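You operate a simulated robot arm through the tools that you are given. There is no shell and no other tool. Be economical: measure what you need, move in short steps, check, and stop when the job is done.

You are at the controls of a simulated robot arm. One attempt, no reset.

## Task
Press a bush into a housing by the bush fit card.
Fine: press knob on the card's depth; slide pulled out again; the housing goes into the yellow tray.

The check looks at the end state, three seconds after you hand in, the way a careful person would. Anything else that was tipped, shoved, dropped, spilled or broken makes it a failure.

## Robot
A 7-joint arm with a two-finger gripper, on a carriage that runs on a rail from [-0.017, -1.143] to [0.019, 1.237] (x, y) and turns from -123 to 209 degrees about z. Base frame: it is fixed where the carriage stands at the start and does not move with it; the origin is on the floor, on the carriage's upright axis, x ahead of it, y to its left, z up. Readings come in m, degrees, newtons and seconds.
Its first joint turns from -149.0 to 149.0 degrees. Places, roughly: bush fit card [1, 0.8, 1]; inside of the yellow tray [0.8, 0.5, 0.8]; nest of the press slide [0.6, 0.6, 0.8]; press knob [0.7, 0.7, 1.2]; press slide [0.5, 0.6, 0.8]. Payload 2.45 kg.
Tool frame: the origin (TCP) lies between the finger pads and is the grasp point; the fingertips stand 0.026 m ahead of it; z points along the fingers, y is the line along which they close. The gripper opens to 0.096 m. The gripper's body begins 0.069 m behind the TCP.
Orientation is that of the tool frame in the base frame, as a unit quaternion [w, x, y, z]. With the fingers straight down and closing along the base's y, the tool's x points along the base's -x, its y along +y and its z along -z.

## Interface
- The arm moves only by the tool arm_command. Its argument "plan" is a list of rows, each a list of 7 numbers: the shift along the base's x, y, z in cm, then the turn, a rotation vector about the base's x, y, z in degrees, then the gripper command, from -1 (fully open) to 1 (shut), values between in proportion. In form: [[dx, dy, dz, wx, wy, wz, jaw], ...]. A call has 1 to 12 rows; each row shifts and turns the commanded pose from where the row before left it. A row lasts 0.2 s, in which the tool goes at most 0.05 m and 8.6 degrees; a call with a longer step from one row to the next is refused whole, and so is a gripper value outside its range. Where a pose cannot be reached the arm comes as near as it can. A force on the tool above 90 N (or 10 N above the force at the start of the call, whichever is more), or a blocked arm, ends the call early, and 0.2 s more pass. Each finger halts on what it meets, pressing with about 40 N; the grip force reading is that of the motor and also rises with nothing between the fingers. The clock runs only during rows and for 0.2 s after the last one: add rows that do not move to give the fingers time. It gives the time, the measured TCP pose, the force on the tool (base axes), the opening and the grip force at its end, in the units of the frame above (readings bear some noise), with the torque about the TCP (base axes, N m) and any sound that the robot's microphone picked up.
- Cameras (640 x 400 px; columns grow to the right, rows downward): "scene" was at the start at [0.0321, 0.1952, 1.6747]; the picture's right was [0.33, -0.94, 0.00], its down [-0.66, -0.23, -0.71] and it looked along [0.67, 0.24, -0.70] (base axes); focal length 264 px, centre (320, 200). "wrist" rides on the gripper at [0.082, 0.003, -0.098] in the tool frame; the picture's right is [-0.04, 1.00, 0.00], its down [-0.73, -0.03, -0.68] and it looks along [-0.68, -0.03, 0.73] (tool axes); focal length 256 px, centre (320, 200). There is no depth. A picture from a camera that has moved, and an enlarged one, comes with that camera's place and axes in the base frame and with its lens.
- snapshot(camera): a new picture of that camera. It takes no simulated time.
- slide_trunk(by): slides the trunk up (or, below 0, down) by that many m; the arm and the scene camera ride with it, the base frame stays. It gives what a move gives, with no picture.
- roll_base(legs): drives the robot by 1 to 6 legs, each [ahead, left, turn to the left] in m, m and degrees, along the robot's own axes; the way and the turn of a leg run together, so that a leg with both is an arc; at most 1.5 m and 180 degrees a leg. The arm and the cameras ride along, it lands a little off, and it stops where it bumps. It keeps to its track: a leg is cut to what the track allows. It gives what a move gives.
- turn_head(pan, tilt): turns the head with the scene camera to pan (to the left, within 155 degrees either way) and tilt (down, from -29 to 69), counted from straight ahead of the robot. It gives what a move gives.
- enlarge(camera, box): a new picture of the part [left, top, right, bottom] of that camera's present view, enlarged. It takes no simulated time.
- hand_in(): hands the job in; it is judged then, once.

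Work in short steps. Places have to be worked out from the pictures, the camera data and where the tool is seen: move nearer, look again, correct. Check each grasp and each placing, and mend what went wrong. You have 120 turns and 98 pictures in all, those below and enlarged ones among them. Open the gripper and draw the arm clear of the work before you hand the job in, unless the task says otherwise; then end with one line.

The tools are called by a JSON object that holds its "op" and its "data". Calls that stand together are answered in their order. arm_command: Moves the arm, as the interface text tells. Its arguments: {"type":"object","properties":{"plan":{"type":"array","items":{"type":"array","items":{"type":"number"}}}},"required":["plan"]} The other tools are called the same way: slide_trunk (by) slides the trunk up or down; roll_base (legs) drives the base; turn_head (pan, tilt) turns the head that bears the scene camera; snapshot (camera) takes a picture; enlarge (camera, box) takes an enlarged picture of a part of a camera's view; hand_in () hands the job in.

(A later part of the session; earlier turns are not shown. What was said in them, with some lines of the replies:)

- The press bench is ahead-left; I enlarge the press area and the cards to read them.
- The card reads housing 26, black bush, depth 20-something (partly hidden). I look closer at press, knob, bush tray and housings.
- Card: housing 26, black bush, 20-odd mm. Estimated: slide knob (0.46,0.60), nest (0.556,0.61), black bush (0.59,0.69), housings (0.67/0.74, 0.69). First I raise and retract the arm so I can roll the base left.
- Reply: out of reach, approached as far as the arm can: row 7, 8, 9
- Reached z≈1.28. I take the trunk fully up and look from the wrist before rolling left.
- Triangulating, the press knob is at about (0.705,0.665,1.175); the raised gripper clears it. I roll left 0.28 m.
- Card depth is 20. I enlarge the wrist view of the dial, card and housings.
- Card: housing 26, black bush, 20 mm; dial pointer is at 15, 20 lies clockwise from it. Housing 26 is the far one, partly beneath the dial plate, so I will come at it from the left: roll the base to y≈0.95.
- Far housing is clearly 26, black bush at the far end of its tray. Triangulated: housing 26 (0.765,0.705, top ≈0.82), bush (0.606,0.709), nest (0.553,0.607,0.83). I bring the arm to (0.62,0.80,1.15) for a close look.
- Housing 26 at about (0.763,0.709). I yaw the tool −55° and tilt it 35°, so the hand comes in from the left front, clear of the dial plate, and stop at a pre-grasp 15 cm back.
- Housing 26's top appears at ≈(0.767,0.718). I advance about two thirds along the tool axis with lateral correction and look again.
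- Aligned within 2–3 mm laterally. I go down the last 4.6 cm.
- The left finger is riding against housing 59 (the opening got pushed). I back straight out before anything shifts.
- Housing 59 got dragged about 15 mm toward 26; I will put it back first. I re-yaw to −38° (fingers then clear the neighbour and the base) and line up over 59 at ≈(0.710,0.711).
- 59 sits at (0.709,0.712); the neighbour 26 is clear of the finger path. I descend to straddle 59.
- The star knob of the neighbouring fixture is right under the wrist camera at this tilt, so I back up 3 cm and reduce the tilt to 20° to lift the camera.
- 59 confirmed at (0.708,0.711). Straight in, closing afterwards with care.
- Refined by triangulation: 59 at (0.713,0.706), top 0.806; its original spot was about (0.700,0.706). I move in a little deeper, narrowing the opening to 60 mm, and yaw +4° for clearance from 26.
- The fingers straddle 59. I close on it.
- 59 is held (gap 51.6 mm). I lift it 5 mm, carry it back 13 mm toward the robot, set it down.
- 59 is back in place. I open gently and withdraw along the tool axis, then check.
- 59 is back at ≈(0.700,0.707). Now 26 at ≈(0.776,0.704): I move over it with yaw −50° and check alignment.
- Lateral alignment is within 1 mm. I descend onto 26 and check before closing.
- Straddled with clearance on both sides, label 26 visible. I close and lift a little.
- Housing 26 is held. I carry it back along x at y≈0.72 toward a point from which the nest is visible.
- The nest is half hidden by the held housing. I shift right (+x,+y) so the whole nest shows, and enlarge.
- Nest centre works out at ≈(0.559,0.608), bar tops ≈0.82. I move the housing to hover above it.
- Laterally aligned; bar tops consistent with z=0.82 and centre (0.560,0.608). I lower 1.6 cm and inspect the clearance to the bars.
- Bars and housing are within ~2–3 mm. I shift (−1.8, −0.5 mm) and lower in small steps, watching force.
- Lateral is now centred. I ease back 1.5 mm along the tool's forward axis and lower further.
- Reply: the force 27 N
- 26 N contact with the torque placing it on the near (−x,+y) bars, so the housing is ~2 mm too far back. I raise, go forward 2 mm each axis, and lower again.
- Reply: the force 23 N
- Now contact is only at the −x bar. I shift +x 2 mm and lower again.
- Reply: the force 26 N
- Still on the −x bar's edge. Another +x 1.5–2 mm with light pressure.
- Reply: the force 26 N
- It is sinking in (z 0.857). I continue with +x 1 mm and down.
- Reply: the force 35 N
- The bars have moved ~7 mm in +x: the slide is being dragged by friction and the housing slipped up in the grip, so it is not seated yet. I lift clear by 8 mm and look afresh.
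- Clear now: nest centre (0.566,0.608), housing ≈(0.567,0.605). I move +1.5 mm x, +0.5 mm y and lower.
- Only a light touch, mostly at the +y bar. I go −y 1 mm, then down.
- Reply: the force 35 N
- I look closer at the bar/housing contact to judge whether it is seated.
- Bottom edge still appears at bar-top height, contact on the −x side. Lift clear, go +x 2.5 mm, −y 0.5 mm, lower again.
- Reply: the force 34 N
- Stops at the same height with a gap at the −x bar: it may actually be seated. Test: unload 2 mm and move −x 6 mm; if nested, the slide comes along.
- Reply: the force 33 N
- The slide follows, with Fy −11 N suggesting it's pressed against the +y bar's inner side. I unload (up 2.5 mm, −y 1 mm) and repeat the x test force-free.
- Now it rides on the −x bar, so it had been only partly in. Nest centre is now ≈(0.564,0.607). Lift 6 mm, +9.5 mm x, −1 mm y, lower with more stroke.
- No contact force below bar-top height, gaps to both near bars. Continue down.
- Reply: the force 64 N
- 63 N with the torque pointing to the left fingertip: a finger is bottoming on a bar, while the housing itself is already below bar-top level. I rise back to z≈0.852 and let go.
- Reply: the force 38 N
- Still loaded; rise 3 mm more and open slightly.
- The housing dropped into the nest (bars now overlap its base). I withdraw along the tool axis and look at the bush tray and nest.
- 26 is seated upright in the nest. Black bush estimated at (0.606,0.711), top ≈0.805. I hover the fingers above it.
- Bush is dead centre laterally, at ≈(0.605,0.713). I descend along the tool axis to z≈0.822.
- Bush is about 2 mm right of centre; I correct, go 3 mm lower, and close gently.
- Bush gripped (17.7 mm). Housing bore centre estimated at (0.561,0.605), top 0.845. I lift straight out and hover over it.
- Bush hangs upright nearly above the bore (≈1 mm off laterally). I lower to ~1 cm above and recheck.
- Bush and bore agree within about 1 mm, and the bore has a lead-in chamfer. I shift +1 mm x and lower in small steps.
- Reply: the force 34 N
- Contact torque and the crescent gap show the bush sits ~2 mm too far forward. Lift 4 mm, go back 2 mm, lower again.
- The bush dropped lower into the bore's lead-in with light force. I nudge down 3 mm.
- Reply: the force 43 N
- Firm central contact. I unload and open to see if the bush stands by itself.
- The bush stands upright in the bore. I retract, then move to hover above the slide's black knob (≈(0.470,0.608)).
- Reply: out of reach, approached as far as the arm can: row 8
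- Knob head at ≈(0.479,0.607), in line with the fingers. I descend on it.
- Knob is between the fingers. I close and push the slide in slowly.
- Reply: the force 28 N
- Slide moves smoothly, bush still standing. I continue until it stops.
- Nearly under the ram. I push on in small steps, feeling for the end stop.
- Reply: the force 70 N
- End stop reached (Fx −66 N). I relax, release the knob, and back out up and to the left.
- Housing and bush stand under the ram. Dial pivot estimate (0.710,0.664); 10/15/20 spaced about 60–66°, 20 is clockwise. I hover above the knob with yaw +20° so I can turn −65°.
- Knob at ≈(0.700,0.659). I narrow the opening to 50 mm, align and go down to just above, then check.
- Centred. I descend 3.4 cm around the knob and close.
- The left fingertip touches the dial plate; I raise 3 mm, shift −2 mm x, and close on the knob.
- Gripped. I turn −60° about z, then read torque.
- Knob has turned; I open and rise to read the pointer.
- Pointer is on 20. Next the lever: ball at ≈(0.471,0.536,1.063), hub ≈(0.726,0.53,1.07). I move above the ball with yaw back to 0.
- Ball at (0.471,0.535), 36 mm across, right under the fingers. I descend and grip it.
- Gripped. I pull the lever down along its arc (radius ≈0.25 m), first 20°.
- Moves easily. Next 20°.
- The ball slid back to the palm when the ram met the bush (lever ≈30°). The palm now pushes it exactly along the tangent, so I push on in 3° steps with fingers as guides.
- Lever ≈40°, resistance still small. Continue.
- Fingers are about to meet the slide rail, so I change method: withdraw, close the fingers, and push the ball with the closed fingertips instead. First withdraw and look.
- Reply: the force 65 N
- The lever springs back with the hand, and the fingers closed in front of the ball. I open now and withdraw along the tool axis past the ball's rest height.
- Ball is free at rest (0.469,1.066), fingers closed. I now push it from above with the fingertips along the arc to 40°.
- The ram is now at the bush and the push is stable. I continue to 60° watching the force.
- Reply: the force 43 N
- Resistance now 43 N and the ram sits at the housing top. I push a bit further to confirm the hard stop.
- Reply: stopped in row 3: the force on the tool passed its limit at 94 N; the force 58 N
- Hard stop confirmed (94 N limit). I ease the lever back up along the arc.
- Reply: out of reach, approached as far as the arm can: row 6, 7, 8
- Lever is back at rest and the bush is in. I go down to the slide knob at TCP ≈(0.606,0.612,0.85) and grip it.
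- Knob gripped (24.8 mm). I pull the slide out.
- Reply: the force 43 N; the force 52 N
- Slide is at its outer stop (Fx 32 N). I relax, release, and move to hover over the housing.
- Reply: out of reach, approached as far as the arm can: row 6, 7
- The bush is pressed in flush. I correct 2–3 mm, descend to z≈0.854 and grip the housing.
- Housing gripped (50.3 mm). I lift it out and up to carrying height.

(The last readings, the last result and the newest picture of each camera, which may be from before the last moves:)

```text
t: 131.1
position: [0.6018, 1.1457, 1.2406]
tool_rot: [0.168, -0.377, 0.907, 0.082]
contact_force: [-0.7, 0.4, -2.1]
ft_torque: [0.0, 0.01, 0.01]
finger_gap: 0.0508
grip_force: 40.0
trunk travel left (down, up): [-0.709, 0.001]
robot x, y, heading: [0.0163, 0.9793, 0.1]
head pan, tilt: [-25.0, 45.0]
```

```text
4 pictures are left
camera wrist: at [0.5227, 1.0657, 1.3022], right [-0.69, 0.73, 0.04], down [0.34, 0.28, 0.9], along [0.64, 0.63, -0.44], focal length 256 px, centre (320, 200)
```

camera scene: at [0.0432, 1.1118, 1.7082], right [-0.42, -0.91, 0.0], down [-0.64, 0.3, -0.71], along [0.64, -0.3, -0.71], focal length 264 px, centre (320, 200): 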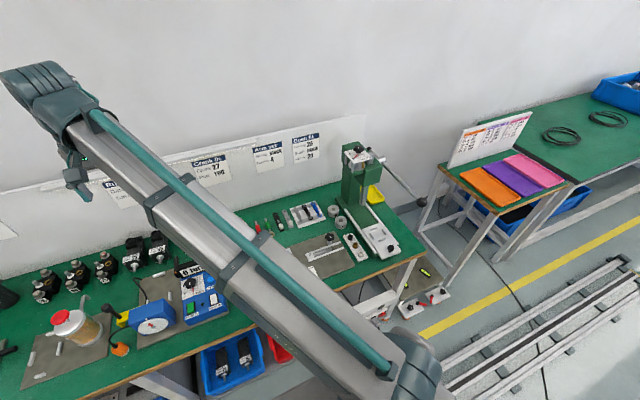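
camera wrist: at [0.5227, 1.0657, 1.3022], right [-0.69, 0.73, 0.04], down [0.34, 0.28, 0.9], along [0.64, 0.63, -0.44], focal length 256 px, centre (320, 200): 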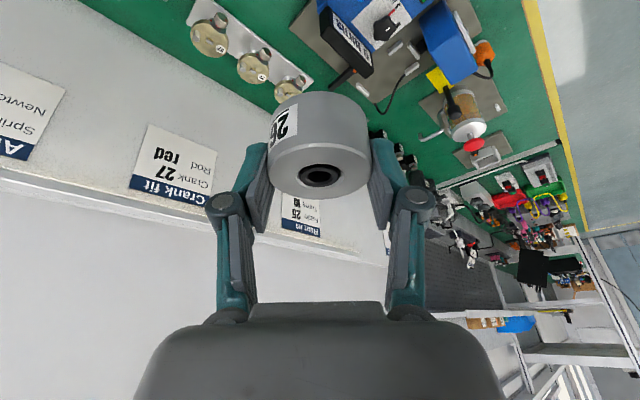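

Held well, bush inside. I roll the base right by 0.70 m with the housing at carrying height.

{"op": "roll_base", "data": {"legs": [[0, -0.7, 0]]}}

```text
t: 134.9
position: [0.5883, 0.4549, 1.241]
tool_rot: [0.168, -0.385, 0.904, 0.084]
contact_force: [-1.2, 0.4, -1.7]
ft_torque: [0.01, 0.02, -0.01]
finger_gap: 0.0507
grip_force: 40.3
trunk travel left (down, up): [-0.709, 0.001]
robot x, y, heading: [0.0051, 0.2788, 1.0]
head pan, tilt: [-25.0, 45.0]
```

I move over toward the tray, staying clear of the lever, down to z≈1.0, and look.

{"op": "arm_command", "data": {"plan": [[2.5, 0, 0, 0, 0, 0, 0.6], [2.5, 0, -2, 0, 0, 0, 0.6], [2.5, 0, -3, 0, 0, 0, 0.6], [2.5, 0, -3, 0, 0, 0, 0.6], [2.5, 0, -3.5, 0, 0, 0, 0.6], [2.5, 0, -3.5, 0, 0, 0, 0.6], [2.5, 0, -3.5, 0, 0, 0, 0.6], [2, 0, -3.5, 0, 0, 0, 0.6], [0, 0, -2, 0, 0, 0, 0.6], [0, 0, 0, 0, 0, 0, 0.6]]}}

{"op": "snapshot", "data": {"camera": "wrist"}}

```text
t: 137.1
position: [0.7851, 0.4553, 0.9977]
tool_rot: [0.167, -0.384, 0.904, 0.082]
contact_force: [-0.5, -0.2, -0.9]
ft_torque: [-0.01, 0.03, -0.02]
finger_gap: 0.0505
grip_force: 40.1
trunk travel left (down, up): [-0.709, 0.001]
robot x, y, heading: [0.0075, 0.2786, 1.2]
head pan, tilt: [-25.0, 45.0]
```

```text
3 pictures are left
camera wrist: at [0.7061, 0.3739, 1.0586], right [-0.7, 0.72, 0.04], down [0.34, 0.28, 0.9], along [0.63, 0.64, -0.44], focal length 256 px, centre (320, 200)
```

wrist: 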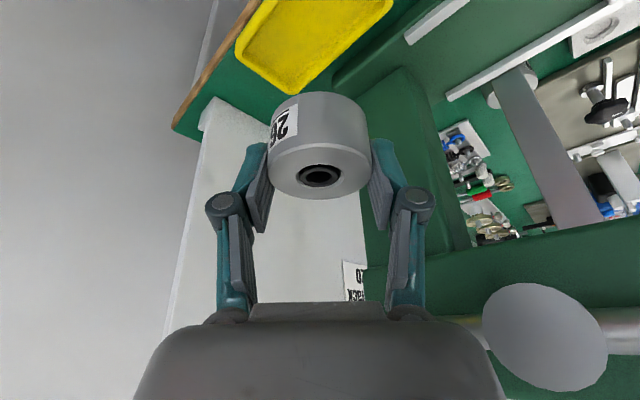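

Tray spans x 0.75–0.89, y 0.44–0.515; centre ≈(0.82,0.48). I yaw +45° so the fingers lie along the tray's long side, and lower to just above it.

{"op": "arm_command", "data": {"plan": [[0.5, 0, 0, 0, 0, 7.5, 0.6], [0.6, 0, 0, 0, 0, 7.5, 0.6], [0.6, 0.3, -1, 0, 0, 7.5, 0.6], [0.6, 0.5, -2, 0, 0, 7.5, 0.6], [0.6, 0.5, -2, 0, 0, 7.5, 0.6], [0.6, 0.5, -2, 0, 0, 7.5, 0.6], [0, 0.3, -2, 0, 0, 0, 0.6], [0, 0, -2, 0, 0, 0, 0.6], [0, 0, -1.5, 0, 0, 0, 0.6], [0, 0, 0, 0, 0, 0, 0.6]]}}

{"op": "snapshot", "data": {"camera": "wrist"}}

```text
t: 139.3
position: [0.8192, 0.477, 0.8748]
tool_rot: [-0.123, 0.701, -0.688, -0.141]
contact_force: [0.1, 0.5, -1.4]
ft_torque: [-0.01, 0.03, -0.02]
finger_gap: 0.0506
grip_force: 39.9
trunk travel left (down, up): [-0.709, 0.001]
robot x, y, heading: [0.0042, 0.2794, 1.2]
head pan, tilt: [-25.0, 45.0]
```

```text
2 pictures are left
camera wrist: at [0.8203, 0.3639, 0.9367], right [-1.0, 0.01, 0.04], down [0.04, 0.44, 0.9], along [0.0, 0.9, -0.44], focal length 256 px, centre (320, 200)
```

wrist: 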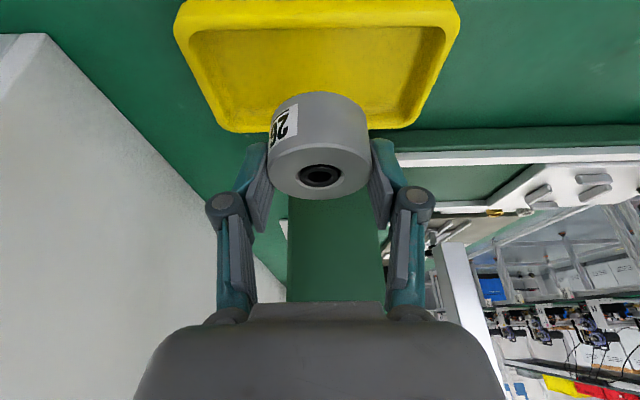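

Housing is centred over the tray. I lower gently to touch-down.

{"op": "arm_command", "data": {"plan": [[0, -0.1, -1.2, 0, 0, 0, 0.6], [0, -0.1, -1.2, 0, 0, 0, 0.6], [0, 0, -1.0, 0, 0, 0, 0.6], [0, 0, -0.8, 0, 0, 0, 0.6], [0, 0, -0.5, 0, 0, 0, 0.6], [0, 0, 0, 0, 0, 0, 0.6]]}}

```text
t: 140.7
position: [0.8191, 0.4742, 0.8263]
tool_rot: [-0.122, 0.701, -0.688, -0.141]
contact_force: [-0.9, 0.2, -1.0]
ft_torque: [-0.01, 0.01, -0.02]
finger_gap: 0.0505
grip_force: 40.1
trunk travel left (down, up): [-0.709, 0.001]
robot x, y, heading: [0.0043, 0.2832, 1.1]
head pan, tilt: [-25.0, 45.0]
```

{"op": "arm_command", "data": {"plan": [[0, 0, -0.3, 0, 0, 0, 0.6], [0, 0, -0.3, 0, 0, 0, 0.6], [0, 0, -0.2, 0, 0, 0, 0.6], [0, 0, 0, 0, 0, 0, 0.6]]}}

```text
t: 141.7
position: [0.8181, 0.4741, 0.823]
tool_rot: [-0.125, 0.701, -0.688, -0.14]
contact_force: [10.0, -2.2, 28.7]
ft_torque: [0.02, -0.45, 0.01]
finger_gap: 0.0504
grip_force: 40.6
trunk travel left (down, up): [-0.709, 0.001]
robot x, y, heading: [0.0031, 0.2767, 1.1]
head pan, tilt: [-25.0, 45.0]
```

Touch-down at 29 N. I unload 2.5 mm, open, and take a look.

{"op": "arm_command", "data": {"plan": [[0, 0, 0.25, 0, 0, 0, 0.6], [0, 0, 0, 0, 0, 0, 0.2], [0, 0, 0, 0, 0, 0, -0.2], [0, 0, 0, 0, 0, 0, -0.25], [0, -0.4, 1, 0, 0, 0, -0.25], [0, -0.8, 2, 0, 0, 0, -0.25], [0, -1.0, 3, 0, 0, 0, -0.25], [0, -1.5, 4, 0, 0, 0, -0.25], [0, -1.5, 4, 0, 0, 0, -0.25], [0, 0, 0, 0, 0, 0, -0.25]]}}

{"op": "snapshot", "data": {"camera": "wrist"}}

```text
t: 143.9
position: [0.8167, 0.4207, 0.9652]
tool_rot: [-0.122, 0.701, -0.688, -0.141]
contact_force: [-0.2, -0.8, 0.1]
ft_torque: [0.0, -0.03, 0.02]
finger_gap: 0.0599
grip_force: 0.0
trunk travel left (down, up): [-0.709, 0.001]
robot x, y, heading: [0.0042, 0.2808, 1.3]
head pan, tilt: [-25.0, 45.0]
```

```text
1 pictures are left
camera wrist: at [0.8179, 0.3076, 1.0273], right [-1.0, 0.01, 0.04], down [0.04, 0.44, 0.9], along [0.0, 0.9, -0.44], focal length 256 px, centre (320, 200)
```

wrist: 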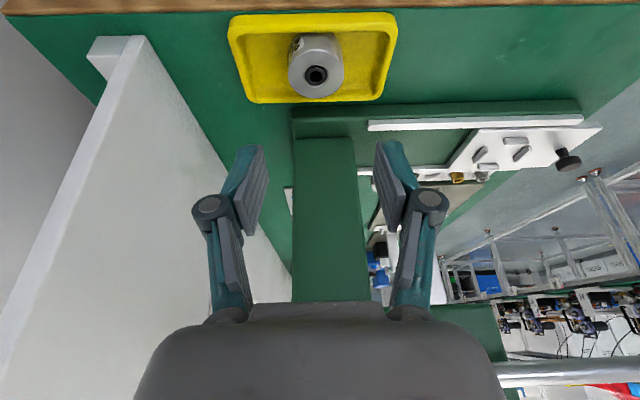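

Housing 26 with its bush stands in the yellow tray, slide is out, dial on 20, lever at rest. I draw the arm clear.

{"op": "arm_command", "data": {"plan": [[-1, -1, 3, 0, 0, 0, -0.25], [-1, -1, 3, 0, 0, 0, -0.25], [-1, -1, 3, 0, 0, 0, -0.25], [-1, -1, 3, 0, 0, 0, -0.25], [-1, -1, 3, 0, 0, 0, -0.25], [-1, -1, 2, 0, 0, 0, -0.25], [0, 0, 0, 0, 0, 0, -0.25]]}}

{"op": "hand_in", "data": {}}

```text
t: 145.5
position: [0.7581, 0.36, 1.1344]
tool_rot: [-0.123, 0.701, -0.688, -0.141]
contact_force: [0.5, 0.3, 0.7]
ft_torque: [0.0, -0.03, 0.0]
finger_gap: 0.06
grip_force: 0.2
trunk travel left (down, up): [-0.709, 0.001]
robot x, y, heading: [-0.0004, 0.2751, 0.9]
head pan, tilt: [-25.0, 45.0]
```

```text
The job is handed in.
```

I set the press knob to 20, pressed the black bush into housing 26, pulled the slide back out, put the housing upright in the yellow tray, and handed the job in; along the way I accidentally dragged housing 59 about 13 mm and put it back within a few mm of its spot.
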